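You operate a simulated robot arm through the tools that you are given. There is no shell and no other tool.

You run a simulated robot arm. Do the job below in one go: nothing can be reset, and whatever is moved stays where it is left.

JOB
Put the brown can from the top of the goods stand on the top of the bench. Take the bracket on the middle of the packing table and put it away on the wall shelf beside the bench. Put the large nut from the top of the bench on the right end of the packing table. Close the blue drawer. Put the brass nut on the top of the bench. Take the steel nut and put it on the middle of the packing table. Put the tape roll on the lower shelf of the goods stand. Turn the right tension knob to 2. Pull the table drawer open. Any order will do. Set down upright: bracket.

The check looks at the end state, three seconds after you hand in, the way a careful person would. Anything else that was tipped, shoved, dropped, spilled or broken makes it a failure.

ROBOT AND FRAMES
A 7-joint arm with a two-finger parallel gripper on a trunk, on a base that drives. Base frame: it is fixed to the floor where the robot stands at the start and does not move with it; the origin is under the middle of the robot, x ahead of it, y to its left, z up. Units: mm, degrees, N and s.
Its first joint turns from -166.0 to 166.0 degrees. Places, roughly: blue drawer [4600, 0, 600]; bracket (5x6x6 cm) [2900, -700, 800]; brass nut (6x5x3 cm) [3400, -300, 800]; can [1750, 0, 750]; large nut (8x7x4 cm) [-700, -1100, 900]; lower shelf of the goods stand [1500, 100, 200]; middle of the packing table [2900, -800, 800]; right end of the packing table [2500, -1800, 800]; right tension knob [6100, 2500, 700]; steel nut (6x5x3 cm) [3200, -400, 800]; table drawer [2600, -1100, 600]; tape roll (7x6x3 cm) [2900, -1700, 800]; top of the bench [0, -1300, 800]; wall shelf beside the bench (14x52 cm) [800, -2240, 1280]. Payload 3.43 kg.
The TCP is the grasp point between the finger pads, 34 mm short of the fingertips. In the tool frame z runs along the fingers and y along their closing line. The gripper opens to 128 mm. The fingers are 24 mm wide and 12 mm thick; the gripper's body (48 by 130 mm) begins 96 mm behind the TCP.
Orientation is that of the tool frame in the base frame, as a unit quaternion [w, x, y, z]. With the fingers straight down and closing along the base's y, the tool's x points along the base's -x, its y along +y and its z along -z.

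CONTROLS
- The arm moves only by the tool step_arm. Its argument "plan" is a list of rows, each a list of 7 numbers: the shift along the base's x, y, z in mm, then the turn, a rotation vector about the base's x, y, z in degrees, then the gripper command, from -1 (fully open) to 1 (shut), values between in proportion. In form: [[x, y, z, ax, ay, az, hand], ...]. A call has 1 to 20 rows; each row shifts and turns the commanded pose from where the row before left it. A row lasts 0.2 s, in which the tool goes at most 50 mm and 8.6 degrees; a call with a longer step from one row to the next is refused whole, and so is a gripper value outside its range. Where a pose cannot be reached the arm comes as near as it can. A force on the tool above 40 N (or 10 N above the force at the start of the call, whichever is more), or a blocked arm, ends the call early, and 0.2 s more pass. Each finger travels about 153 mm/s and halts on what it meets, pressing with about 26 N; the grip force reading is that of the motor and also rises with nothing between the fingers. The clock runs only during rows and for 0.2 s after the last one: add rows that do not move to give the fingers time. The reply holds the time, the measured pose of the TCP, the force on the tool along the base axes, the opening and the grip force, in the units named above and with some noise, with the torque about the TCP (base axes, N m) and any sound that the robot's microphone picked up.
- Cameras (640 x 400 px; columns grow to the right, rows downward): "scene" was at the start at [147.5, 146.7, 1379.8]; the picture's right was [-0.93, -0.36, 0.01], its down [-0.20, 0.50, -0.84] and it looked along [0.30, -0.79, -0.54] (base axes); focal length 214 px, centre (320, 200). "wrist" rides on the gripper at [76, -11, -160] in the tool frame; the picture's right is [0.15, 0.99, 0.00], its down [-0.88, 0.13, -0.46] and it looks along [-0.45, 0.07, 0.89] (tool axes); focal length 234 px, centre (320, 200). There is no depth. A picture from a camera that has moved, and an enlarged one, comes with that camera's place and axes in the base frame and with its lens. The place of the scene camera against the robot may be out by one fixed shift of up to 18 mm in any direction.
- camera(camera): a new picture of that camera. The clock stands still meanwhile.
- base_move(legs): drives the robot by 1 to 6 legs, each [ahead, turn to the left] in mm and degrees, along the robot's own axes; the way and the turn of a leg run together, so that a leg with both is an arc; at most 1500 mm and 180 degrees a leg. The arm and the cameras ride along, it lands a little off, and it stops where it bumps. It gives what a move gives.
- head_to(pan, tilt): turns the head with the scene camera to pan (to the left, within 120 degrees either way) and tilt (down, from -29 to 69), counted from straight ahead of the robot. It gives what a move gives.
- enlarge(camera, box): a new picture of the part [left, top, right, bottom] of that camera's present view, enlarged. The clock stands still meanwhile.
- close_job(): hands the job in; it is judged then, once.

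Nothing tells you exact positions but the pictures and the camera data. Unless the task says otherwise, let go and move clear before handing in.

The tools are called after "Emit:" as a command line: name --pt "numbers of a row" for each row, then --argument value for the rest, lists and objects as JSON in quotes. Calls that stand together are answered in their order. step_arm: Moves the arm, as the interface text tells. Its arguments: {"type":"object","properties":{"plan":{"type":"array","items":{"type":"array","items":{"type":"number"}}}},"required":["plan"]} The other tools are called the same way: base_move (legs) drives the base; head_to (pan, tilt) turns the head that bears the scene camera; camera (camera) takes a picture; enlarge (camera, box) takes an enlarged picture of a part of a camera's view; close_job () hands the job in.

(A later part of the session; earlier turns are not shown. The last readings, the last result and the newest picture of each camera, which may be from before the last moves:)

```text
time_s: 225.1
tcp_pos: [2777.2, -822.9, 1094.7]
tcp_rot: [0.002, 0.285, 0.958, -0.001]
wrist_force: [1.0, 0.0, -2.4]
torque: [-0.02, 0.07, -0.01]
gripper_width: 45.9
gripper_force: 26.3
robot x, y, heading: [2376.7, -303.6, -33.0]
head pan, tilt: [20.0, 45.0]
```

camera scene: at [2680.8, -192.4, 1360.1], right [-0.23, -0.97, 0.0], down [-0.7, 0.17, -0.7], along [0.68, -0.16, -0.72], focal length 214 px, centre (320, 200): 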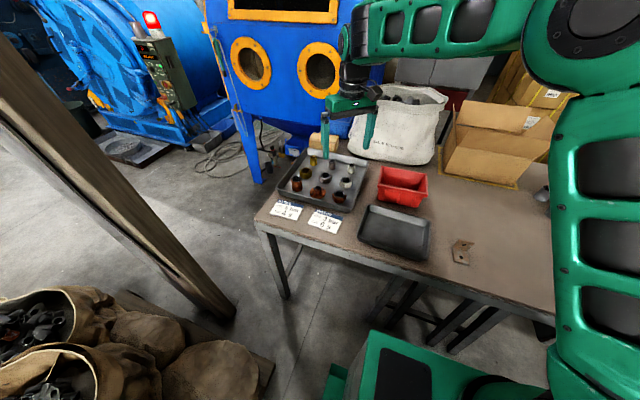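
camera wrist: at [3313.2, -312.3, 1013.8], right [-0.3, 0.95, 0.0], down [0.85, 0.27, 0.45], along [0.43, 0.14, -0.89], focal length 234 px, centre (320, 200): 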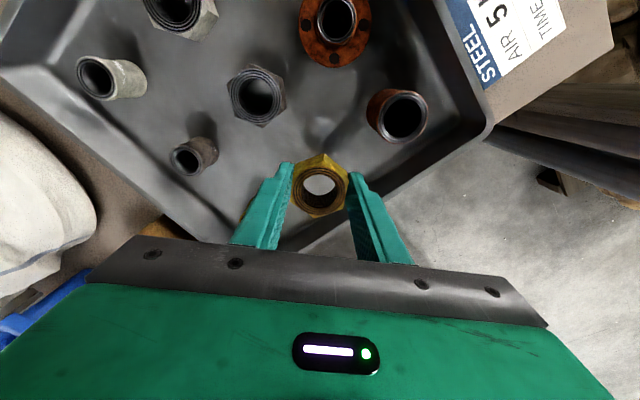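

I drive with the brass nut back to the front of the bench's middle.

Emit:
base_move --legs '[[0, -109.5], [980, 0], [0, -58.6], [1357, 0], [0, 76.9]]'

Emit:
head_to --pan 0 --tilt 45

Emit:
camera --camera "scene"

```text
time_s: 248.6
tcp_pos: [-189.8, -776.3, 1094.9]
tcp_rot: [0.0, 0.888, 0.46, -0.001]
wrist_force: [0.3, -0.6, -2.2]
torque: [0.0, -0.01, 0.03]
gripper_width: 45.7
gripper_force: 25.9
robot x, y, heading: [325.1, -384.9, -125.2]
head pan, tilt: [20.0, 45.0]
```

```text
time_s: 249.4
tcp_pos: [-182.4, -766.2, 1102.4]
tcp_rot: [0.003, 0.888, 0.46, -0.008]
wrist_force: [-0.4, -1.0, -1.4]
torque: [0.04, -0.01, 0.03]
gripper_width: 45.7
gripper_force: 25.9
robot x, y, heading: [328.6, -388.0, -125.1]
head pan, tilt: [0.0, 45.0]
```

```text
taken
camera scene: at [415.3, -682.9, 1360.0], right [-0.82, 0.58, 0.0], down [0.41, 0.59, -0.7], along [-0.4, -0.57, -0.72], focal length 214 px, centre (320, 200)
```

scene: 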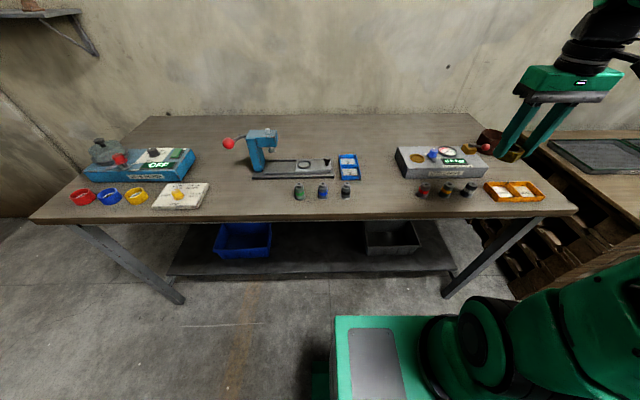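

The area behind the small blue tray is free. I roll 100 mm closer and carry the nut there.

Emit:
base_move --legs '[[100, 0]]'

```text
time_s: 250.6
tcp_pos: [-241.4, -848.5, 1102.2]
tcp_rot: [0.003, 0.888, 0.46, -0.007]
wrist_force: [-0.7, -0.1, -2.5]
torque: [0.03, -0.01, 0.02]
gripper_width: 45.5
gripper_force: 26.1
robot x, y, heading: [269.2, -465.4, -124.9]
head pan, tilt: [0.0, 45.0]
```

Emit:
step_arm --pt "0 -40 -4 0 0 0 1" --pt "0 -40 -4 0 0 0 1" --pt "0 -40 -4 0 0 0 1" --pt "0 -40 -4 0 0 0 1" --pt "0 -40 -10 0 0 0 1" --pt "0 -40 -20 0 0 0 1" --pt "0 -40 -25 0 0 0 1" --pt "0 -40 -25 0 0 0 1" --pt "0 -40 -25 0 0 0 1" --pt "0 -40 -25 0 0 0 1" --pt "0 0 0 0 0 0 1"

Emit:
camera --camera "wrist"

```text
time_s: 253.0
tcp_pos: [-232.1, -1238.1, 962.9]
tcp_rot: [0.006, 0.888, 0.46, -0.013]
wrist_force: [0.6, -0.5, -2.6]
torque: [0.03, 0.01, 0.0]
gripper_width: 45.8
gripper_force: 25.4
robot x, y, heading: [271.8, -468.7, -124.9]
head pan, tilt: [0.0, 45.0]
```

```text
taken
camera wrist: at [-196.0, -1167.5, 1120.6], right [0.89, -0.45, -0.01], down [-0.39, -0.78, 0.48], along [-0.22, -0.43, -0.88], focal length 234 px, centre (320, 200)
```

wrist: 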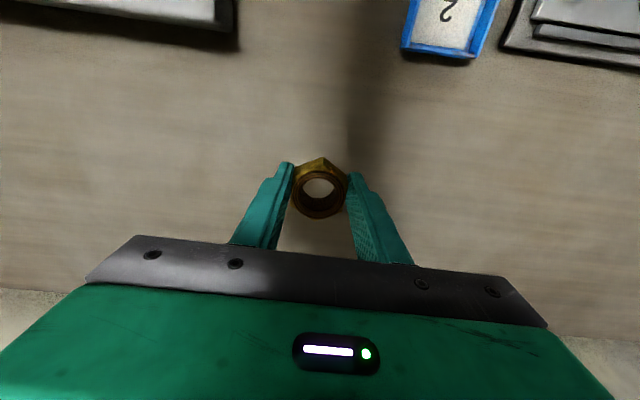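

Emit:
step_arm --pt "0 0 -30 1.3 -1.0 0 1" --pt "0 0 -28 0 0 0 1" --pt "0 0 -5 0 0 0 1" --pt "0 0 0 0 0 0 1"

Emit:
step_arm --pt "0 0 -4 0 0 0 1" --pt "0 0 -3 0 0 0 1" --pt "0 0 0 0 0 0 1"

```text
time_s: 254.0
tcp_pos: [-232.5, -1236.9, 899.6]
tcp_rot: [-0.001, 0.888, 0.46, 0.001]
wrist_force: [0.0, 0.1, -2.2]
torque: [0.02, -0.01, -0.03]
gripper_width: 45.7
gripper_force: 25.8
robot x, y, heading: [270.0, -461.8, -125.3]
head pan, tilt: [0.0, 45.0]
```

```text
time_s: 254.8
tcp_pos: [-232.7, -1236.6, 893.1]
tcp_rot: [0.0, 0.888, 0.46, 0.001]
wrist_force: [0.6, -0.3, -2.2]
torque: [0.05, 0.0, 0.0]
gripper_width: 45.6
gripper_force: 25.7
robot x, y, heading: [271.1, -469.4, -125.0]
head pan, tilt: [0.0, 45.0]
```

Emit:
step_arm --pt "0 0 -3 0 0 0 1" --pt "0 0 0 0 0 0 1"

Emit:
step_arm --pt "0 0 -3 0 0 0 1" --pt "0 0 0 0 0 0 1"

```text
time_s: 255.4
tcp_pos: [-233.2, -1236.4, 890.9]
tcp_rot: [0.0, 0.888, 0.46, 0.001]
wrist_force: [-0.5, 1.0, 2.9]
torque: [-0.1, 0.13, -0.03]
gripper_width: 45.7
gripper_force: 25.8
robot x, y, heading: [264.9, -470.0, -125.3]
head pan, tilt: [0.0, 45.0]
```

```text
time_s: 256.0
tcp_pos: [-232.4, -1237.2, 890.0]
tcp_rot: [0.001, 0.888, 0.46, -0.001]
wrist_force: [-2.9, 0.1, 16.4]
torque: [-0.08, 0.08, 0.06]
gripper_width: 46.1
gripper_force: 26.3
robot x, y, heading: [269.0, -466.0, -125.1]
head pan, tilt: [0.0, 45.0]
```

The brass nut is on the bench. I release and rise.

Emit:
step_arm --pt "0 0 2 0 0 0 1" --pt "0 0 0 0 0 0 0.1" --pt "0 0 0 0 0 0 -0.2" --pt "0 0 0 0 0 0 -0.4" --pt "0 0 25 0 0 0 -0.4" --pt "0 0 40 0 0 0 -0.4" --pt "0 0 40 0 0 0 -1" --pt "0 0 40 0 0 0 -1"

Emit:
camera --camera "wrist"

Emit:
head_to --pan 60 --tilt 5

Emit:
camera --camera "scene"

```text
time_s: 257.8
tcp_pos: [-233.2, -1238.3, 1033.8]
tcp_rot: [0.0, 0.887, 0.461, 0.001]
wrist_force: [-0.4, 0.1, 0.1]
torque: [0.04, -0.03, 0.0]
gripper_width: 128.0
gripper_force: 0.0
robot x, y, heading: [270.4, -466.4, -124.9]
head pan, tilt: [0.0, 45.0]
```

```text
taken
camera wrist: at [-198.6, -1171.1, 1193.8], right [0.89, -0.45, 0.0], down [-0.4, -0.8, 0.45], along [-0.2, -0.41, -0.89], focal length 234 px, centre (320, 200)
```

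wrist: 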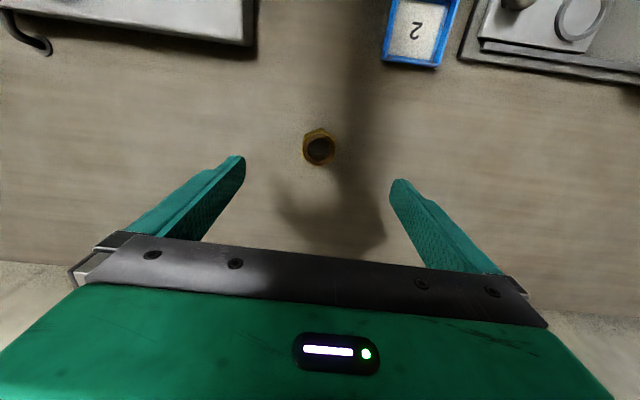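

```text
time_s: 259.1
tcp_pos: [-232.3, -1236.9, 1034.8]
tcp_rot: [0.0, 0.888, 0.46, 0.0]
wrist_force: [-0.6, -0.4, -0.8]
torque: [0.01, 0.03, -0.03]
gripper_width: 128.2
gripper_force: 0.1
robot x, y, heading: [266.3, -465.0, -125.2]
head pan, tilt: [60.0, 5.0]
```

```text
taken
camera scene: at [442.2, -783.0, 1423.4], right [-0.91, -0.42, -0.01], down [-0.03, 0.09, -1.0], along [0.42, -0.9, -0.09], focal length 214 px, centre (320, 200)
```

scene: 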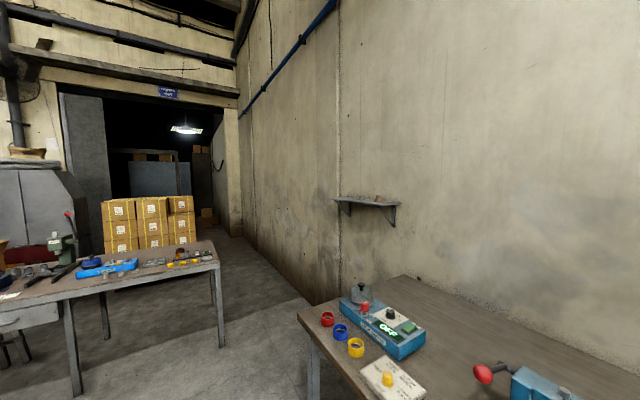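

Emit:
enlarge --camera "scene" --box '[310, 170, 430, 245]'

```text
5.33 times, centred on (370, 208) of scene
camera zoom: at [442.2, -783.0, 1423.4], right [-0.91, -0.42, -0.01], down [-0.03, 0.09, -1.0], along [0.42, -0.9, -0.09], focal length 1144 px, centre (53, 160)
```

zoom: 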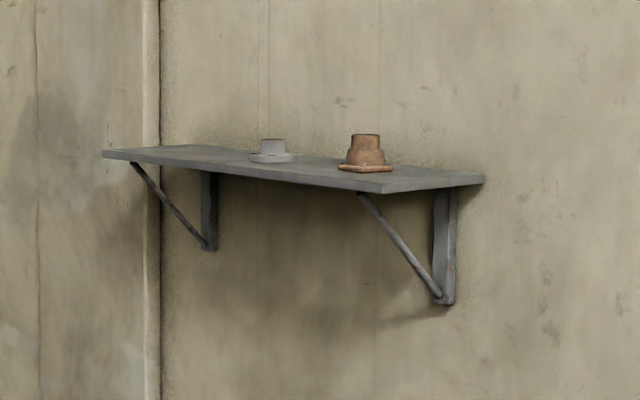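

The brass nut is on the bench. The wall shelf is at about z=1283 with two parts on it; its left end is free. I tuck the arm and go for the bracket.

Emit:
step_arm --pt "-3.8 39 6.5 0 0 0 -1" --pt "-3.8 39 6.5 0 0 0 -1" --pt "-3.8 39 6.5 0 0 0 -1" --pt "-3.8 39 6.5 0 0 0 -1" --pt "-3.8 39 6.5 0 0 0 -1" --pt "-3.8 39 6.5 0 0 0 -1" --pt "-3.8 39 6.5 0 0 0 -1" --pt "-3.8 39 6.5 0 0 0 -1" --pt "-3.8 39 6.5 0 0 0 -1" --pt "-3.8 39 6.5 0 0 0 -1"

Emit:
head_to --pan 0 --tilt 45

Emit:
camera --camera "scene"

```text
time_s: 261.3
tcp_pos: [-270.7, -847.3, 1097.4]
tcp_rot: [0.0, 0.888, 0.46, 0.001]
wrist_force: [0.0, -0.2, -0.6]
torque: [0.02, 0.0, 0.01]
gripper_width: 128.3
gripper_force: 0.0
robot x, y, heading: [270.5, -469.5, -124.8]
head pan, tilt: [60.0, 5.0]
```

```text
time_s: 262.6
tcp_pos: [-270.6, -847.8, 1097.7]
tcp_rot: [0.001, 0.888, 0.46, 0.001]
wrist_force: [0.2, 0.2, -0.6]
torque: [0.0, -0.06, -0.01]
gripper_width: 127.8
gripper_force: 0.0
robot x, y, heading: [267.1, -468.7, -124.9]
head pan, tilt: [0.0, 45.0]
```

```text
taken
camera scene: at [357.4, -765.4, 1360.0], right [-0.82, 0.57, 0.0], down [0.41, 0.59, -0.7], along [-0.4, -0.57, -0.72], focal length 214 px, centre (320, 200)
```

scene: 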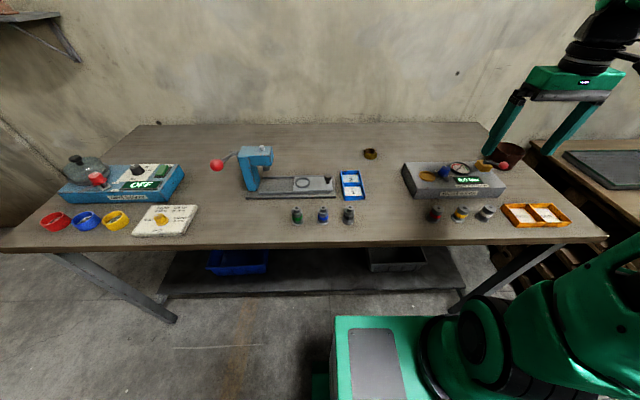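

Emit:
base_move --legs '[[-150, 0], [0, 100.9], [1365, 0], [0, 68.5], [735, 0], [0, -77.5]]'

Emit:
camera --camera "scene"

Emit:
camera --camera "wrist"

```text
time_s: 286.0
tcp_pos: [2507.4, -927.6, 1098.5]
tcp_rot: [-0.001, 0.284, 0.959, 0.0]
wrist_force: [-0.5, -0.1, -0.6]
torque: [0.0, -0.02, -0.01]
gripper_width: 128.0
gripper_force: 0.0
robot x, y, heading: [2119.4, -387.2, -32.9]
head pan, tilt: [0.0, 45.0]
```

```text
taken
camera scene: at [2411.6, -298.2, 1360.0], right [-0.54, -0.84, 0.0], down [-0.6, 0.39, -0.7], along [0.58, -0.38, -0.72], focal length 214 px, centre (320, 200)
```

scene: 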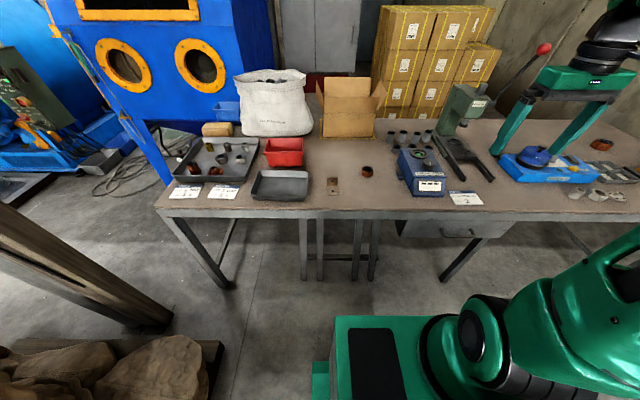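

```text
taken
camera wrist: at [2437.9, -896.2, 1257.5], right [0.42, 0.91, 0.0], down [0.81, -0.37, 0.45], along [0.41, -0.19, -0.89], focal length 234 px, centre (320, 200)
```

wrist: 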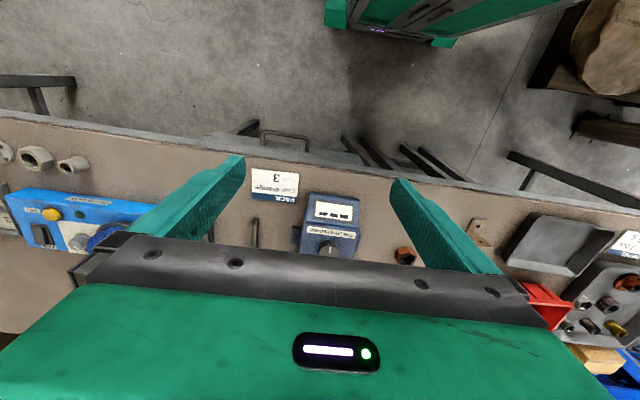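

Emit:
enlarge --camera "scene" --box '[300, 150, 400, 215]'

Emit:
step_arm --pt "40 22 -5 0 0 0 -1" --pt "40 22 -5 0 0 0 -1" --pt "40 22 -5 0 0 0 -1" --pt "40 22 -5 0 0 0 -1" --pt "40 22 -5 0 0 0 -1" --pt "40 22 -5 0 0 0 -1" --pt "40 22 -10 0 0 0 -1" --pt "40 22 -15 0 0 0 -1" --pt "40 22 -20 0 0 0 -1" --pt "20 22 -20 0 0 0 -1"

Emit:
enlarge --camera "wrist" --box '[220, 80, 420, 240]'

```text
6.15 times, centred on (350, 182) of scene
camera zoom: at [2411.6, -298.2, 1360.0], right [-0.54, -0.84, 0.0], down [-0.6, 0.39, -0.7], along [0.58, -0.38, -0.72], focal length 1320 px, centre (135, 308)
```

zoom: 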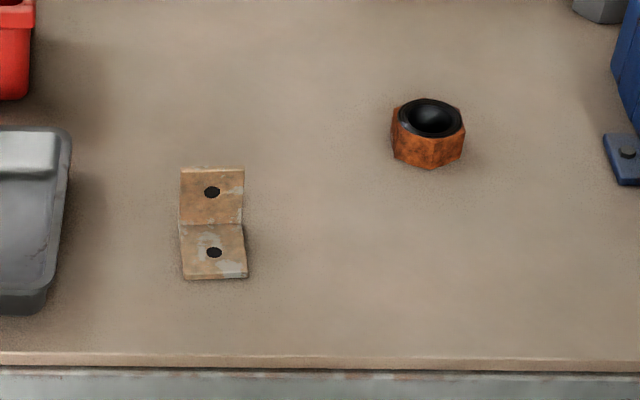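

```text
time_s: 288.2
tcp_pos: [2878.2, -700.1, 1009.7]
tcp_rot: [0.006, 0.285, 0.958, -0.002]
wrist_force: [-1.5, -1.3, 0.8]
torque: [-0.03, -0.02, -0.02]
gripper_width: 128.1
gripper_force: 0.0
robot x, y, heading: [2116.3, -387.0, -32.9]
head pan, tilt: [0.0, 45.0]
```

```text
2.50 times, centred on (320, 160) of wrist
camera zoom: at [2805.8, -667.9, 1168.4], right [0.42, 0.91, 0.0], down [0.8, -0.37, 0.47], along [0.42, -0.2, -0.88], focal length 585 px, centre (320, 300)
```

zoom: 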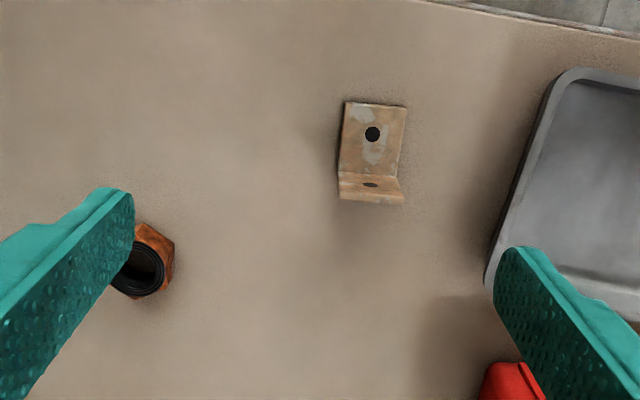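

The bracket stands as an L, its plate toward the table's back. I'll grip it across its width near the fold; I move above it.

Emit:
step_arm --pt "20 8 -35 0.5 0.7 1 -0.4" --pt "20.5 8 -40 0 0 1 -0.4" --pt "0 0 -40 0 0 0 -0.4" --pt "0 0 -30 0 0 0 -0.4" --pt "0 0 0 0 0 0 -0.4"

Emit:
enlarge --camera "wrist" --box '[220, 80, 420, 240]'

```text
time_s: 289.4
tcp_pos: [2917.2, -683.6, 864.1]
tcp_rot: [-0.002, 0.267, 0.964, 0.001]
wrist_force: [-0.1, 0.2, 0.0]
torque: [0.01, 0.01, 0.0]
gripper_width: 89.6
gripper_force: 0.0
robot x, y, heading: [2120.3, -386.4, -32.9]
head pan, tilt: [0.0, 45.0]
```

```text
2.50 times, centred on (320, 160) of wrist
camera zoom: at [2845.9, -655.6, 1024.6], right [0.38, 0.92, 0.0], down [0.82, -0.34, 0.45], along [0.42, -0.17, -0.89], focal length 585 px, centre (320, 300)
```

zoom: 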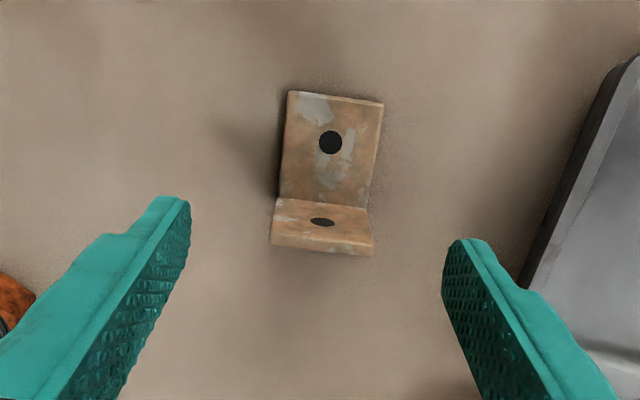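

Well aligned. I descend and grip.

Emit:
step_arm --pt "0 0 -30 0 0 0 -0.4" --pt "0 0 -28 0 0 0 -0.4" --pt "0 0 -6 0 0 0 -0.4" --pt "0 0 0 0 0 0 -0.4"

Emit:
camera --camera "wrist"

```text
time_s: 290.4
tcp_pos: [2914.8, -684.6, 800.9]
tcp_rot: [-0.002, 0.267, 0.964, 0.001]
wrist_force: [-0.2, 0.1, -0.8]
torque: [0.0, -0.04, -0.03]
gripper_width: 89.7
gripper_force: 0.2
robot x, y, heading: [2117.0, -388.8, -32.8]
head pan, tilt: [0.0, 45.0]
```

```text
taken
camera wrist: at [2845.3, -655.4, 960.8], right [0.38, 0.92, 0.0], down [0.82, -0.34, 0.45], along [0.42, -0.17, -0.89], focal length 234 px, centre (320, 200)
```

wrist: 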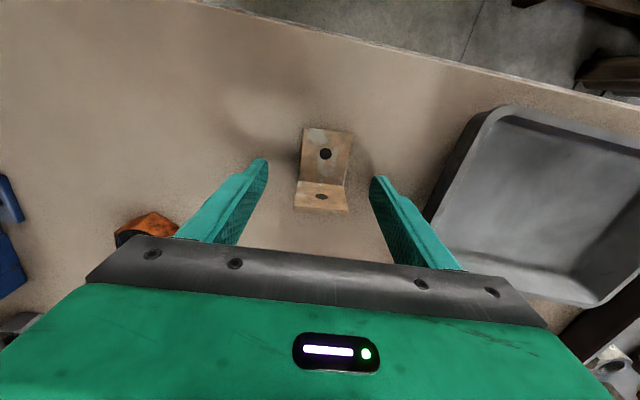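

Emit:
step_arm --pt "1 0 -2 0 0 0 0" --pt "0 0 0 0 0 0 0.2" --pt "0 0 0 0 0 0 1" --pt "0 0 0 0 0 0 1" --pt "0 0 0 0 0 0 1"

Emit:
camera --camera "wrist"

```text
time_s: 291.6
tcp_pos: [2917.2, -683.5, 799.3]
tcp_rot: [-0.002, 0.267, 0.964, 0.0]
wrist_force: [1.5, 0.4, 2.8]
torque: [-0.07, -0.03, 0.03]
gripper_width: 41.4
gripper_force: 25.4
robot x, y, heading: [2121.4, -380.1, -33.0]
head pan, tilt: [0.0, 45.0]
```

```text
taken
camera wrist: at [2846.7, -655.6, 959.1], right [0.38, 0.92, 0.0], down [0.82, -0.34, 0.45], along [0.42, -0.17, -0.89], focal length 234 px, centre (320, 200)
```

wrist: 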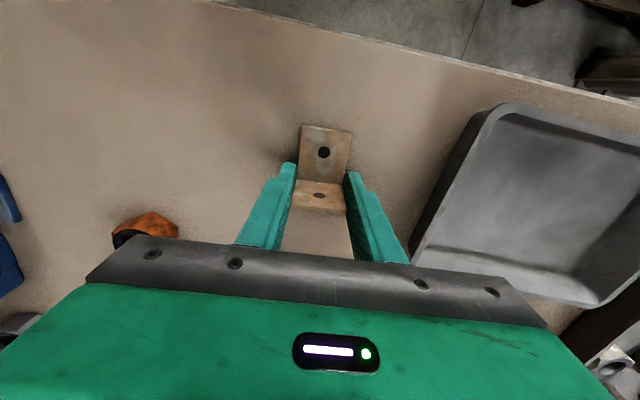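

Emit:
step_arm --pt "0 0 15 0 0 0 1" --pt "0 0 35 0 0 0 1" --pt "0 0 40 0 0 0 1" --pt "0 0 40 0 0 0 1" --pt "0 0 0 0 0 0 1"

Emit:
enlarge --camera "wrist" --box '[220, 80, 420, 240]'

Emit:
enlarge --camera "scene" --box '[280, 80, 420, 180]'

```text
time_s: 292.8
tcp_pos: [2917.9, -683.9, 929.9]
tcp_rot: [-0.002, 0.267, 0.964, 0.0]
wrist_force: [-0.2, 0.3, -0.9]
torque: [0.01, 0.02, -0.01]
gripper_width: 41.3
gripper_force: 25.4
robot x, y, heading: [2120.5, -384.8, -32.9]
head pan, tilt: [0.0, 45.0]
```

```text
2.50 times, centred on (320, 160) of wrist
camera zoom: at [2847.0, -655.7, 1089.0], right [0.38, 0.92, 0.0], down [0.82, -0.34, 0.45], along [0.42, -0.17, -0.89], focal length 585 px, centre (320, 300)
```

zoom: 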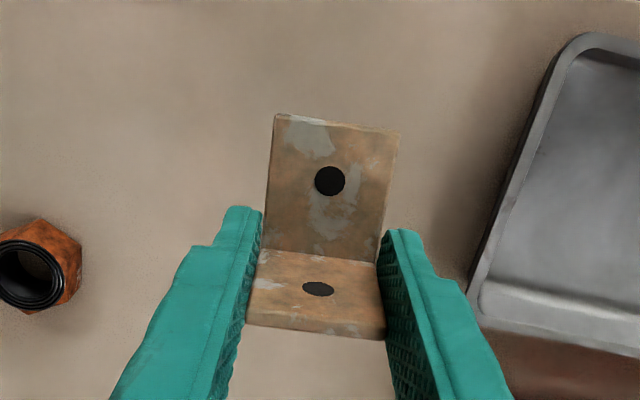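

```text
4.00 times, centred on (350, 130) of scene
camera zoom: at [2412.1, -298.5, 1359.9], right [-0.54, -0.84, 0.0], down [-0.6, 0.39, -0.7], along [0.58, -0.38, -0.72], focal length 858 px, centre (200, 480)
```

zoom: 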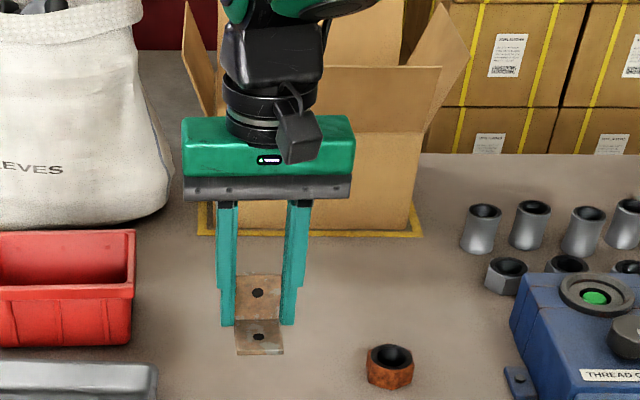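

The bracket is held level. I tuck and drive toward the wall shelf beside the bench's left end.

Emit:
step_arm --pt "-36 -20.3 15.5 0 0 0 1" --pt "-36 -20.3 15.5 0 0 0 1" --pt "-36 -20.3 15.5 0 0 0 1" --pt "-36 -20.3 15.5 0 0 0 1" --pt "-36 -20.3 15.5 0 0 0 1" --pt "-36 -20.3 15.5 0 0 0 1" --pt "-36 -20.3 15.5 0 0 0 1" --pt "-36 -20.3 15.5 0 0 0 1" --pt "-36 -20.3 15.5 0 0 0 1" --pt "-36 -20.3 15.5 0 0 0 1" --pt "-36 -20.3 15.5 0 0 0 1"

```text
time_s: 295.2
tcp_pos: [2521.6, -907.5, 1099.8]
tcp_rot: [-0.001, 0.266, 0.964, 0.0]
wrist_force: [1.5, 0.0, -2.0]
torque: [-0.02, 0.06, -0.03]
gripper_width: 41.3
gripper_force: 26.2
robot x, y, heading: [2119.8, -383.1, -33.0]
head pan, tilt: [0.0, 45.0]
```

Emit:
base_move --legs '[[0, -102.4], [732, 0], [0, 30.2], [809, 0], [0, -19.1]]'

Emit:
head_to --pan 0 --tilt 10

Emit:
camera --camera "scene"

Emit:
enlarge --camera "wrist" --box '[220, 80, 420, 240]'

```text
time_s: 310.9
tcp_pos: [846.9, -2073.2, 1099.6]
tcp_rot: [-0.001, 0.876, 0.482, 0.002]
wrist_force: [0.3, 1.2, -1.5]
torque: [0.02, -0.02, -0.01]
gripper_width: 41.6
gripper_force: 26.0
robot x, y, heading: [1381.1, -1687.9, -124.3]
head pan, tilt: [0.0, 45.0]
```

```text
time_s: 312.0
tcp_pos: [854.4, -2061.4, 1107.4]
tcp_rot: [0.003, 0.876, 0.482, -0.004]
wrist_force: [-0.2, -0.1, -1.0]
torque: [0.03, 0.03, 0.0]
gripper_width: 41.6
gripper_force: 25.8
robot x, y, heading: [1381.9, -1688.6, -124.3]
head pan, tilt: [0.0, 10.0]
```

```text
taken
camera scene: at [1467.1, -1992.8, 1414.7], right [-0.82, 0.57, 0.0], down [0.11, 0.15, -0.98], along [-0.56, -0.81, -0.19], focal length 214 px, centre (320, 200)
```

scene: 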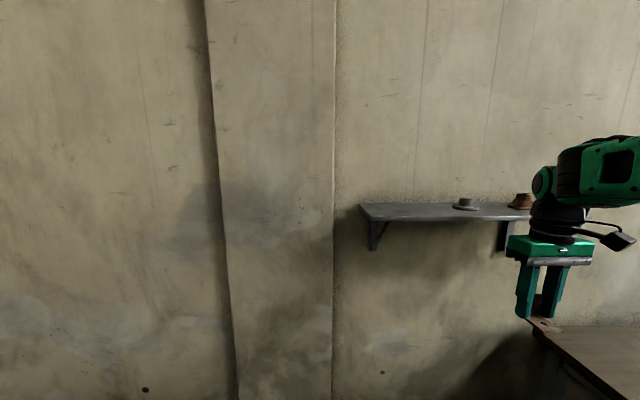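

```text
2.50 times, centred on (320, 160) of wrist
camera zoom: at [886.1, -1991.0, 1266.1], right [0.91, -0.41, 0.0], down [-0.36, -0.81, 0.46], along [-0.19, -0.42, -0.89], focal length 585 px, centre (320, 300)
```

zoom: 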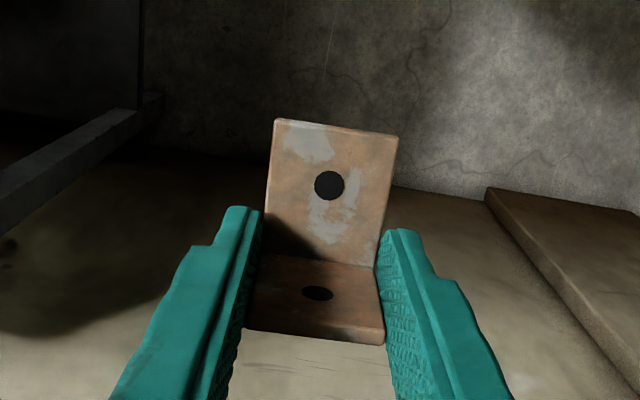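

Emit:
enlarge --camera "scene" --box '[340, 160, 560, 270]'

```text
2.91 times, centred on (450, 215) of scene
camera zoom: at [1467.1, -1992.8, 1414.7], right [-0.82, 0.57, 0.0], down [0.11, 0.15, -0.98], along [-0.56, -0.81, -0.19], focal length 624 px, centre (-58, 156)
```

zoom: 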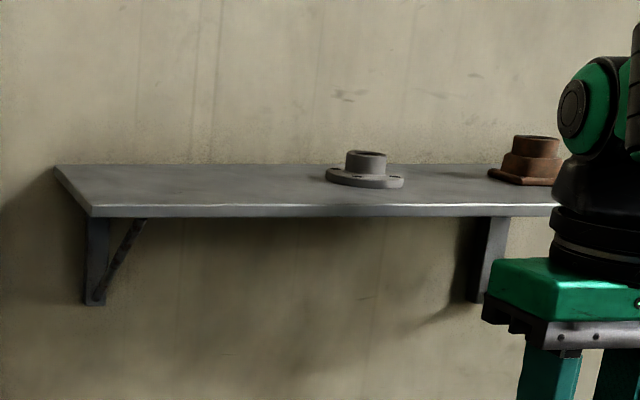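

The shelf's left part is free for over 200 mm. I raise the bracket in front of that end, above shelf height.

Emit:
step_arm --pt "10 -8 30 0.5 -0.4 0 1" --pt "16 -13 30 0 0 0 1" --pt "17 -14 30 0 0 0 1" --pt "17 -14 30 0 0 0 1" --pt "17 -14 30 0 0 0 1" --pt "17 -14 30 0 0 0 1" --pt "17 -14 30 0 0 0 1" --pt "17 -14 30 0 0 0 1" --pt "17 -14 30 0 0 0 1" --pt "16 -15 20 0 0 0 1"

Emit:
camera --camera "scene"

Emit:
camera --camera "wrist"

```text
time_s: 313.7
tcp_pos: [978.5, -2144.9, 1337.6]
tcp_rot: [0.007, 0.872, 0.489, -0.014]
wrist_force: [-43.2, -44.6, -95.8]
torque: [1.44, -3.45, 0.99]
gripper_width: 41.3
gripper_force: 25.8
robot x, y, heading: [1380.7, -1682.9, -124.1]
head pan, tilt: [0.0, 10.0]
stopped in row 8: the force on the tool passed its limit at 178 N (the readings are from after the stop); the commanded pose is now the measured one
```

```text
taken
camera scene: at [1467.7, -1992.2, 1414.8], right [-0.82, 0.57, 0.0], down [0.11, 0.15, -0.98], along [-0.56, -0.81, -0.19], focal length 214 px, centre (320, 200)
```

scene: 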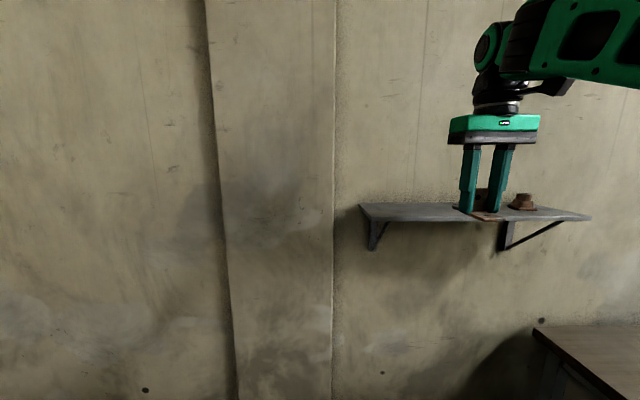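

```text
taken
camera wrist: at [1011.9, -2072.1, 1494.5], right [0.92, -0.39, -0.01], down [-0.34, -0.81, 0.48], along [-0.2, -0.44, -0.88], focal length 234 px, centre (320, 200)
```

wrist: 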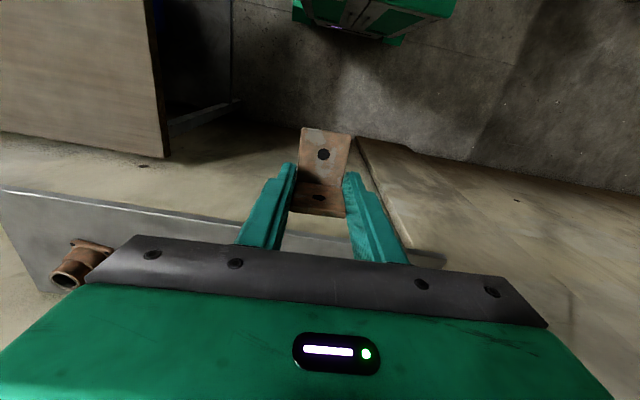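

The wrist camera box appears to have folded against the forearm because the tool is too close to the robot. I lower and ease the arm first.

Emit:
step_arm --pt "0 0 -20 0 0 0 1" --pt "0 0 -25 0 0 0 1" --pt "0 0 -25 0 0 0 1"

Emit:
camera --camera "scene"

Emit:
enlarge --camera "wrist" --box '[220, 80, 420, 240]'

```text
time_s: 314.5
tcp_pos: [979.4, -2145.4, 1265.7]
tcp_rot: [0.005, 0.873, 0.488, -0.01]
wrist_force: [0.3, 0.0, -2.2]
torque: [-0.02, 0.04, -0.02]
gripper_width: 41.3
gripper_force: 26.3
robot x, y, heading: [1382.6, -1689.0, -124.4]
head pan, tilt: [0.0, 10.0]
```

```text
taken
camera scene: at [1467.2, -1992.7, 1414.8], right [-0.82, 0.57, 0.0], down [0.11, 0.15, -0.98], along [-0.56, -0.81, -0.19], focal length 214 px, centre (320, 200)
```

scene: 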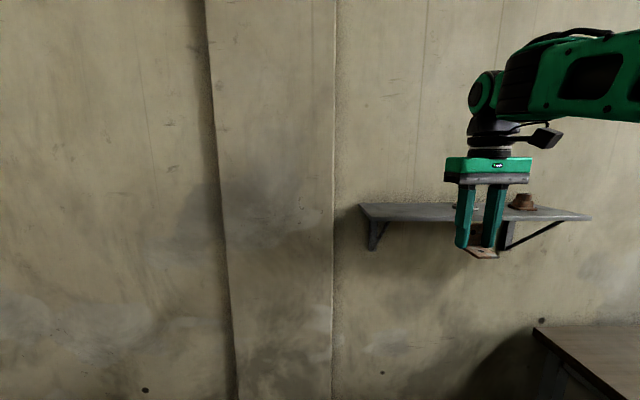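

```text
2.50 times, centred on (320, 160) of wrist
camera zoom: at [1011.8, -2073.1, 1424.2], right [0.92, -0.39, 0.0], down [-0.34, -0.81, 0.48], along [-0.19, -0.44, -0.88], focal length 585 px, centre (320, 300)
```

zoom: 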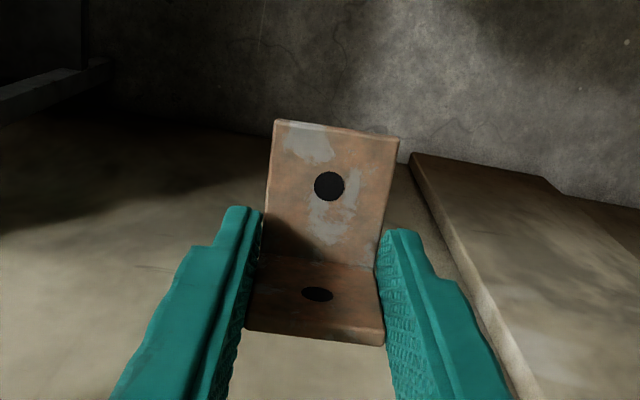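

The bracket is unharmed in the grip. I rotate the tool about the vertical so the camera box points away from the forearm, then try rising again in small steps.

Emit:
step_arm --pt "4 6 0 0 0 -8 1" --pt "4 6 0 0 0 -8 1" --pt "0 0 0 0 0 -8 1" --pt "0 0 0 0 0 -8 1" --pt "0 0 0 0 0 -8 1" --pt "0 0 0 0 0 -8 1"

Emit:
camera --camera "scene"

```text
time_s: 315.9
tcp_pos: [986.0, -2133.5, 1267.1]
tcp_rot: [-0.001, 0.996, 0.09, -0.011]
wrist_force: [0.0, 0.8, -1.8]
torque: [0.03, 0.01, -0.01]
gripper_width: 41.5
gripper_force: 25.7
robot x, y, heading: [1382.7, -1684.0, -124.7]
head pan, tilt: [0.0, 10.0]
```

```text
taken
camera scene: at [1467.2, -1992.7, 1414.8], right [-0.82, 0.57, 0.0], down [0.11, 0.15, -0.98], along [-0.56, -0.81, -0.19], focal length 214 px, centre (320, 200)
```

scene: 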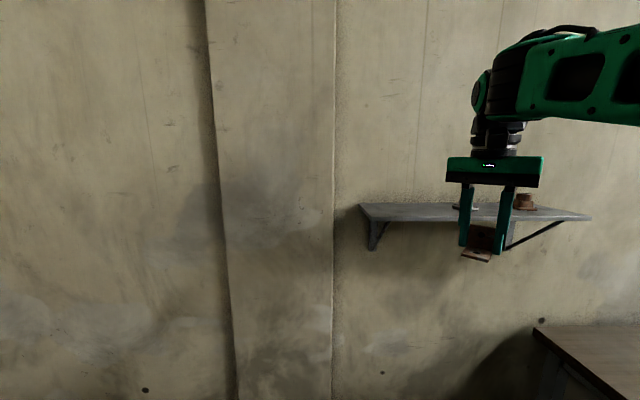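

Emit:
step_arm --pt "0 0 15 0 -1.2 0 1" --pt "0 0 15 0 0 0 1" --pt "0 0 15 0 0 0 1"

Emit:
step_arm --pt "0 0 12 0 0 0 1" --pt "0 0 12 0 0 0 1"

Emit:
step_arm --pt "0 0 12 0 0 0 1" --pt "0 0 12 0 0 0 1"

Emit:
camera --camera "scene"

```text
time_s: 316.7
tcp_pos: [986.9, -2133.5, 1313.0]
tcp_rot: [0.001, 0.996, 0.092, 0.0]
wrist_force: [0.6, -0.8, -2.6]
torque: [0.0, -0.01, 0.06]
gripper_width: 41.6
gripper_force: 25.7
robot x, y, heading: [1381.2, -1684.8, -124.4]
head pan, tilt: [0.0, 10.0]
```

```text
time_s: 317.3
tcp_pos: [986.5, -2133.7, 1334.9]
tcp_rot: [0.001, 0.996, 0.091, -0.001]
wrist_force: [-0.4, 1.0, -1.5]
torque: [0.03, 0.01, -0.02]
gripper_width: 41.4
gripper_force: 25.4
robot x, y, heading: [1381.1, -1687.0, -124.4]
head pan, tilt: [0.0, 10.0]
```

```text
time_s: 317.9
tcp_pos: [996.8, -2121.4, 1365.0]
tcp_rot: [0.012, 0.996, 0.082, -0.011]
wrist_force: [17.1, -159.8, -81.9]
torque: [26.14, 9.34, -13.02]
gripper_width: 41.6
gripper_force: 25.9
robot x, y, heading: [1387.8, -1686.7, -124.4]
head pan, tilt: [0.0, 10.0]
stopped in row 2: the force on the tool passed its limit at 54 N (the readings are from after the stop); the commanded pose is now the measured one
```

```text
taken
camera scene: at [1467.8, -1992.3, 1414.8], right [-0.83, 0.56, 0.0], down [0.11, 0.15, -0.98], along [-0.56, -0.81, -0.19], focal length 214 px, centre (320, 200)
```

scene: 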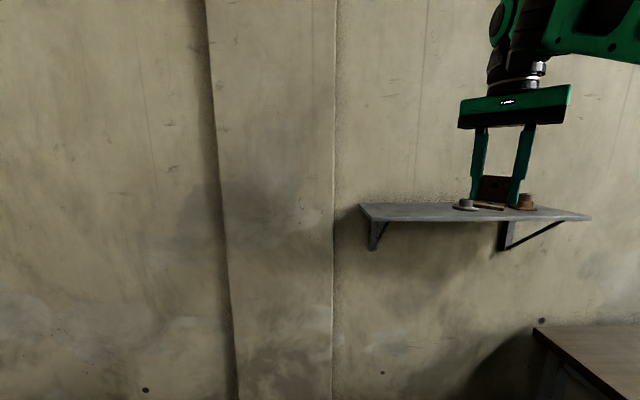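

Again the camera box meets the forearm. I lower to relieve it at once.

Emit:
step_arm --pt "-3 -4 -15 0 0 0 1" --pt "-3 -4 -20 0 0 0 1" --pt "0 0 -20 0 0 0 1"

Emit:
camera --camera "scene"

Emit:
camera --camera "wrist"

```text
time_s: 318.7
tcp_pos: [990.1, -2129.3, 1308.7]
tcp_rot: [0.008, 0.996, 0.09, -0.007]
wrist_force: [-0.4, -0.6, -1.6]
torque: [0.01, 0.0, 0.02]
gripper_width: 41.1
gripper_force: 25.9
robot x, y, heading: [1380.8, -1682.3, -124.4]
head pan, tilt: [0.0, 10.0]
```

```text
taken
camera scene: at [1467.3, -1992.7, 1414.8], right [-0.82, 0.57, 0.0], down [0.11, 0.15, -0.98], along [-0.56, -0.81, -0.19], focal length 214 px, centre (320, 200)
```

scene: 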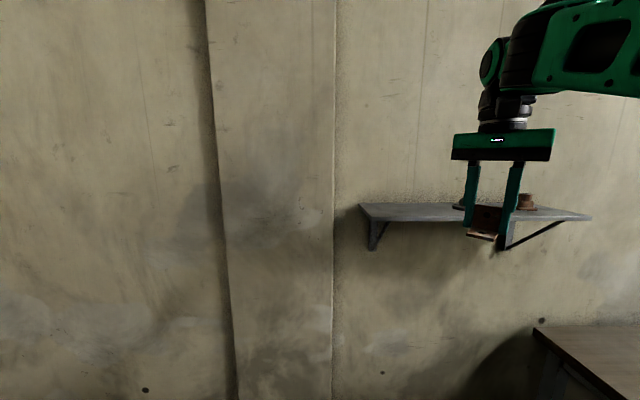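

```text
taken
camera wrist: at [1064.8, -2102.3, 1466.3], right [0.32, -0.95, 0.01], down [-0.84, -0.28, 0.47], along [-0.44, -0.16, -0.88], focal length 234 px, centre (320, 200)
```

wrist: 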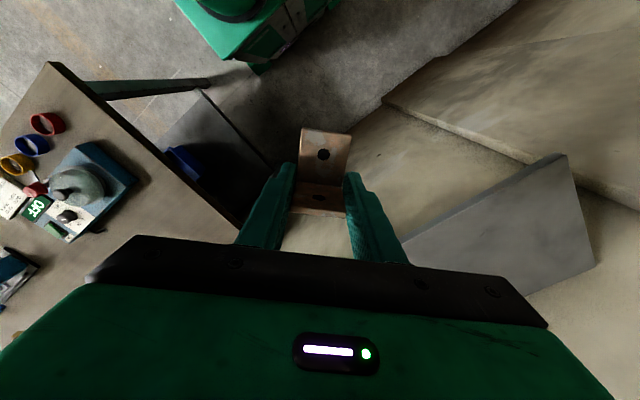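

The bracket still sits firmly. I lower, turn back, and pitch the tool 12° toward the wall so the wrist folds less.

Emit:
step_arm --pt "0 0 -40 0 0 0 1" --pt "0 0 0 0 0 7.6 1" --pt "0 0 0 0 0 7.6 1" --pt "0 0 0 0 0 7.6 1" --pt "0 0 0 0 0 7.6 1" --pt "0 0 0 0 0 7.6 1" --pt "0 0 0 0 0 7.6 1" --pt "0 0 0 -5 3.4 0 1" --pt "0 0 0 -5 3.4 0 1"

Emit:
camera --camera "scene"

```text
time_s: 320.7
tcp_pos: [989.8, -2129.6, 1267.0]
tcp_rot: [0.059, 0.877, 0.467, -0.097]
wrist_force: [-0.3, 0.4, -1.4]
torque: [0.01, -0.02, 0.01]
gripper_width: 41.3
gripper_force: 25.5
robot x, y, heading: [1388.0, -1688.7, -124.4]
head pan, tilt: [0.0, 10.0]
```

```text
taken
camera scene: at [1467.0, -1993.1, 1414.7], right [-0.82, 0.57, 0.0], down [0.11, 0.15, -0.98], along [-0.56, -0.81, -0.19], focal length 214 px, centre (320, 200)
```

scene: 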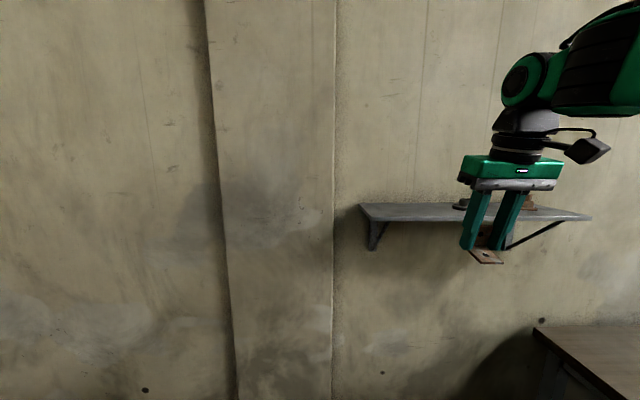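

Emit:
step_arm --pt "0 0 15 0 0 0 1" --pt "0 0 15 0 0 0 1" --pt "0 0 15 0 0 0 1"

Emit:
step_arm --pt "0 0 10 0 0 0 1" --pt "0 0 10 0 0 0 1"

Emit:
camera --camera "scene"

```text
time_s: 321.5
tcp_pos: [990.0, -2128.0, 1313.2]
tcp_rot: [0.059, 0.878, 0.466, -0.096]
wrist_force: [0.3, -0.2, -1.1]
torque: [0.0, 0.03, 0.01]
gripper_width: 41.4
gripper_force: 26.5
robot x, y, heading: [1384.1, -1686.9, -124.4]
head pan, tilt: [0.0, 10.0]
```

```text
time_s: 322.1
tcp_pos: [990.1, -2129.5, 1332.3]
tcp_rot: [0.059, 0.877, 0.466, -0.096]
wrist_force: [-0.9, 0.5, -2.4]
torque: [0.01, 0.02, 0.0]
gripper_width: 41.3
gripper_force: 25.5
robot x, y, heading: [1381.6, -1687.0, -124.2]
head pan, tilt: [0.0, 10.0]
```

```text
taken
camera scene: at [1467.2, -1992.7, 1414.8], right [-0.82, 0.57, 0.0], down [0.11, 0.15, -0.98], along [-0.56, -0.81, -0.19], focal length 214 px, centre (320, 200)
```

scene: 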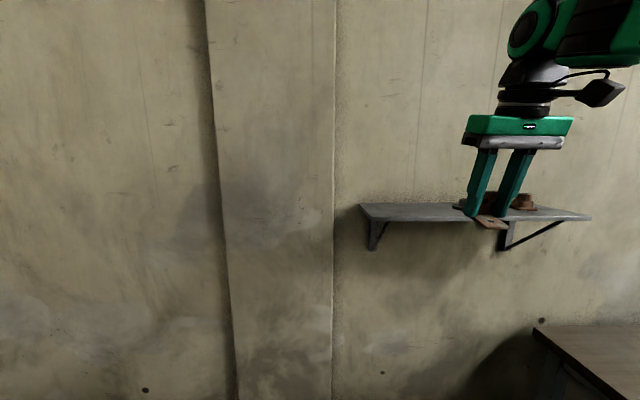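

No contact now. I raise a little more and move left and in over the shelf, checking midway.

Emit:
step_arm --pt "0 0 10 0 0 0 1" --pt "24 -17 3 0 0 0 1" --pt "24 -17 0 0 0 0 1" --pt "-14 -20 0 0 0 0 1" --pt "0 0 0 0 0 0 1"

Emit:
camera --camera "scene"

Emit:
camera --camera "wrist"

```text
time_s: 323.3
tcp_pos: [1023.8, -2183.3, 1346.2]
tcp_rot: [0.058, 0.878, 0.466, -0.096]
wrist_force: [-0.5, -0.2, -1.9]
torque: [0.0, 0.05, 0.0]
gripper_width: 41.3
gripper_force: 26.1
robot x, y, heading: [1381.6, -1682.0, -124.5]
head pan, tilt: [0.0, 10.0]
```

```text
taken
camera scene: at [1467.3, -1992.7, 1414.8], right [-0.82, 0.57, 0.0], down [0.11, 0.15, -0.98], along [-0.56, -0.81, -0.19], focal length 214 px, centre (320, 200)
```

scene: 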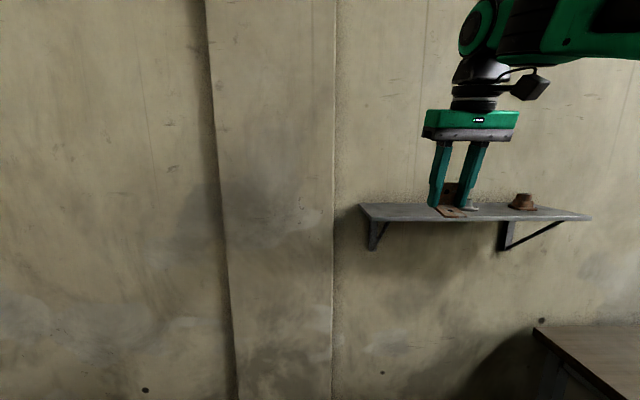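

```text
taken
camera wrist: at [1074.7, -2086.0, 1484.8], right [0.9, -0.43, -0.02], down [-0.32, -0.7, 0.64], along [-0.29, -0.57, -0.77], focal length 234 px, centre (320, 200)
```

wrist: 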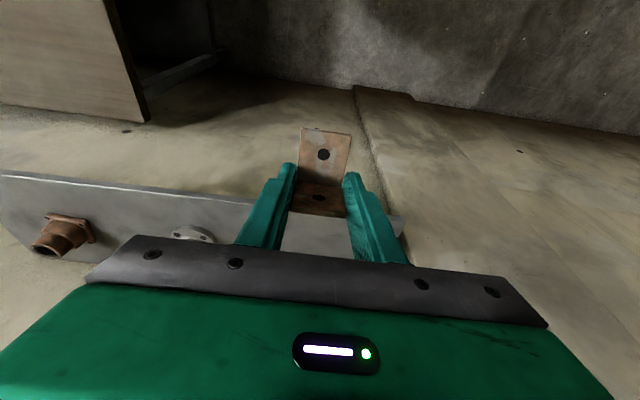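

The position is right: about 106 mm from the shelf's left end, flange clear. I raise a touch and move in over the shelf.

Emit:
step_arm --pt "-9 -14 8 0 0 0 1" --pt "-17 -25 0 0 0 0 1" --pt "-17 -25 0 0 0 0 1" --pt "-17 -25 0 0 0 0 1" --pt "-17 -24 0 0 0 0 1" --pt "0 0 0 0 0 0 1"

Emit:
camera --camera "scene"

Emit:
camera --camera "wrist"

```text
time_s: 324.7
tcp_pos: [945.9, -2296.5, 1352.5]
tcp_rot: [0.059, 0.878, 0.466, -0.096]
wrist_force: [-1.0, 0.9, -1.2]
torque: [0.04, 0.02, -0.03]
gripper_width: 41.7
gripper_force: 25.9
robot x, y, heading: [1380.7, -1686.2, -124.4]
head pan, tilt: [0.0, 10.0]
```

```text
taken
camera scene: at [1467.2, -1992.8, 1414.7], right [-0.82, 0.57, 0.0], down [0.11, 0.15, -0.98], along [-0.56, -0.81, -0.19], focal length 214 px, centre (320, 200)
```

scene: 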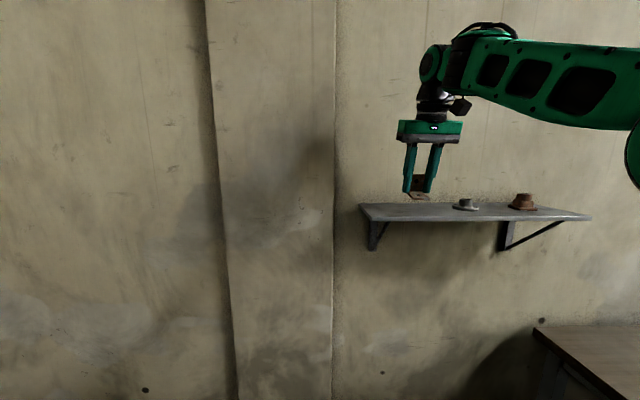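

```text
taken
camera wrist: at [996.4, -2199.3, 1491.7], right [0.9, -0.43, -0.02], down [-0.32, -0.7, 0.64], along [-0.29, -0.57, -0.77], focal length 234 px, centre (320, 200)
```

wrist: 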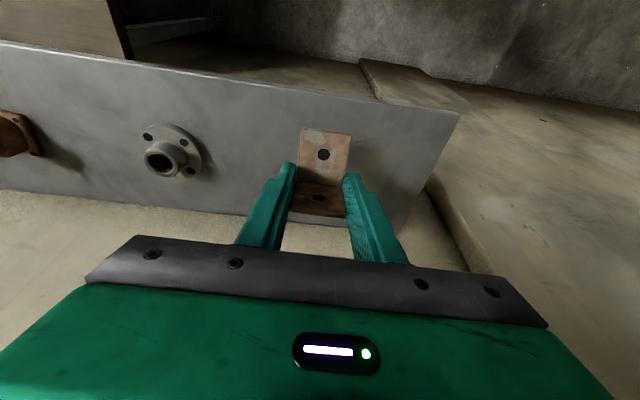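

The bracket is above the free left end of the shelf. I move 10 mm deeper and lower in small steps.

Emit:
step_arm --pt "-5.6 -8.3 0 0 0 0 1" --pt "0 0 -10 0 0 0 1" --pt "0 0 -5 0 0 0 1" --pt "0 0 0 0 0 0 1"

Emit:
step_arm --pt "0 0 -4 0 0 0 1" --pt "0 0 0 0 0 0 1"

Emit:
step_arm --pt "0 0 -4 0 0 0 1" --pt "0 0 0 0 0 0 1"

```text
time_s: 325.7
tcp_pos: [940.4, -2303.7, 1338.5]
tcp_rot: [0.059, 0.877, 0.467, -0.096]
wrist_force: [0.3, 0.9, -1.5]
torque: [0.01, 0.0, 0.0]
gripper_width: 41.5
gripper_force: 25.9
robot x, y, heading: [1383.1, -1681.1, -124.1]
head pan, tilt: [0.0, 10.0]
```

```text
time_s: 326.3
tcp_pos: [941.9, -2304.6, 1335.2]
tcp_rot: [0.059, 0.878, 0.465, -0.096]
wrist_force: [-0.1, -0.7, -2.2]
torque: [0.03, 0.01, 0.01]
gripper_width: 41.5
gripper_force: 25.8
robot x, y, heading: [1385.8, -1685.4, -124.4]
head pan, tilt: [0.0, 10.0]
```

```text
time_s: 326.9
tcp_pos: [941.5, -2303.5, 1331.4]
tcp_rot: [0.058, 0.877, 0.467, -0.096]
wrist_force: [0.1, 0.4, -0.9]
torque: [0.03, -0.01, 0.03]
gripper_width: 41.4
gripper_force: 25.8
robot x, y, heading: [1381.8, -1682.0, -124.4]
head pan, tilt: [0.0, 10.0]
```

I reduce the tilt to about 6° now that the arm is farther out, watching the force.

Emit:
step_arm --pt "0 0 3 2.9 -1.95 0 1" --pt "0 0 0 2.9 -1.95 0 1" --pt "0 0 0 0 0 0 1"

Emit:
camera --camera "scene"

```text
time_s: 327.7
tcp_pos: [941.3, -2305.0, 1334.3]
tcp_rot: [0.03, 0.882, 0.468, -0.042]
wrist_force: [-0.3, -0.6, -1.7]
torque: [0.0, 0.0, -0.01]
gripper_width: 41.5
gripper_force: 26.0
robot x, y, heading: [1385.4, -1680.8, -124.4]
head pan, tilt: [0.0, 10.0]
```

```text
taken
camera scene: at [1467.2, -1992.8, 1414.7], right [-0.82, 0.57, 0.0], down [0.11, 0.15, -0.98], along [-0.56, -0.81, -0.19], focal length 214 px, centre (320, 200)
```

scene: 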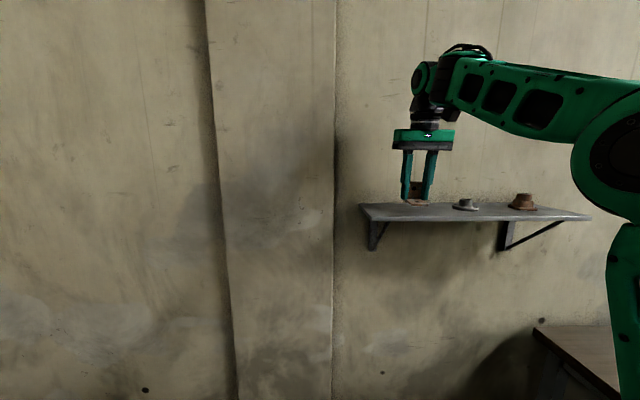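

Emit:
step_arm --pt "0 0 -4 0 0 0 1" --pt "0 0 0 0 0 0 1"

Emit:
step_arm --pt "0 0 -4 0 0 0 1" --pt "0 0 0 0 0 0 1"

```text
time_s: 328.3
tcp_pos: [941.5, -2304.4, 1329.6]
tcp_rot: [0.031, 0.882, 0.469, -0.043]
wrist_force: [0.9, -0.2, -2.5]
torque: [0.0, -0.02, -0.02]
gripper_width: 41.3
gripper_force: 25.8
robot x, y, heading: [1383.5, -1689.9, -124.4]
head pan, tilt: [0.0, 10.0]
```

```text
time_s: 328.9
tcp_pos: [941.2, -2304.8, 1325.3]
tcp_rot: [0.03, 0.882, 0.469, -0.042]
wrist_force: [0.1, -0.7, -1.6]
torque: [0.03, -0.02, 0.02]
gripper_width: 41.6
gripper_force: 26.0
robot x, y, heading: [1380.4, -1687.5, -124.4]
head pan, tilt: [0.0, 10.0]
```

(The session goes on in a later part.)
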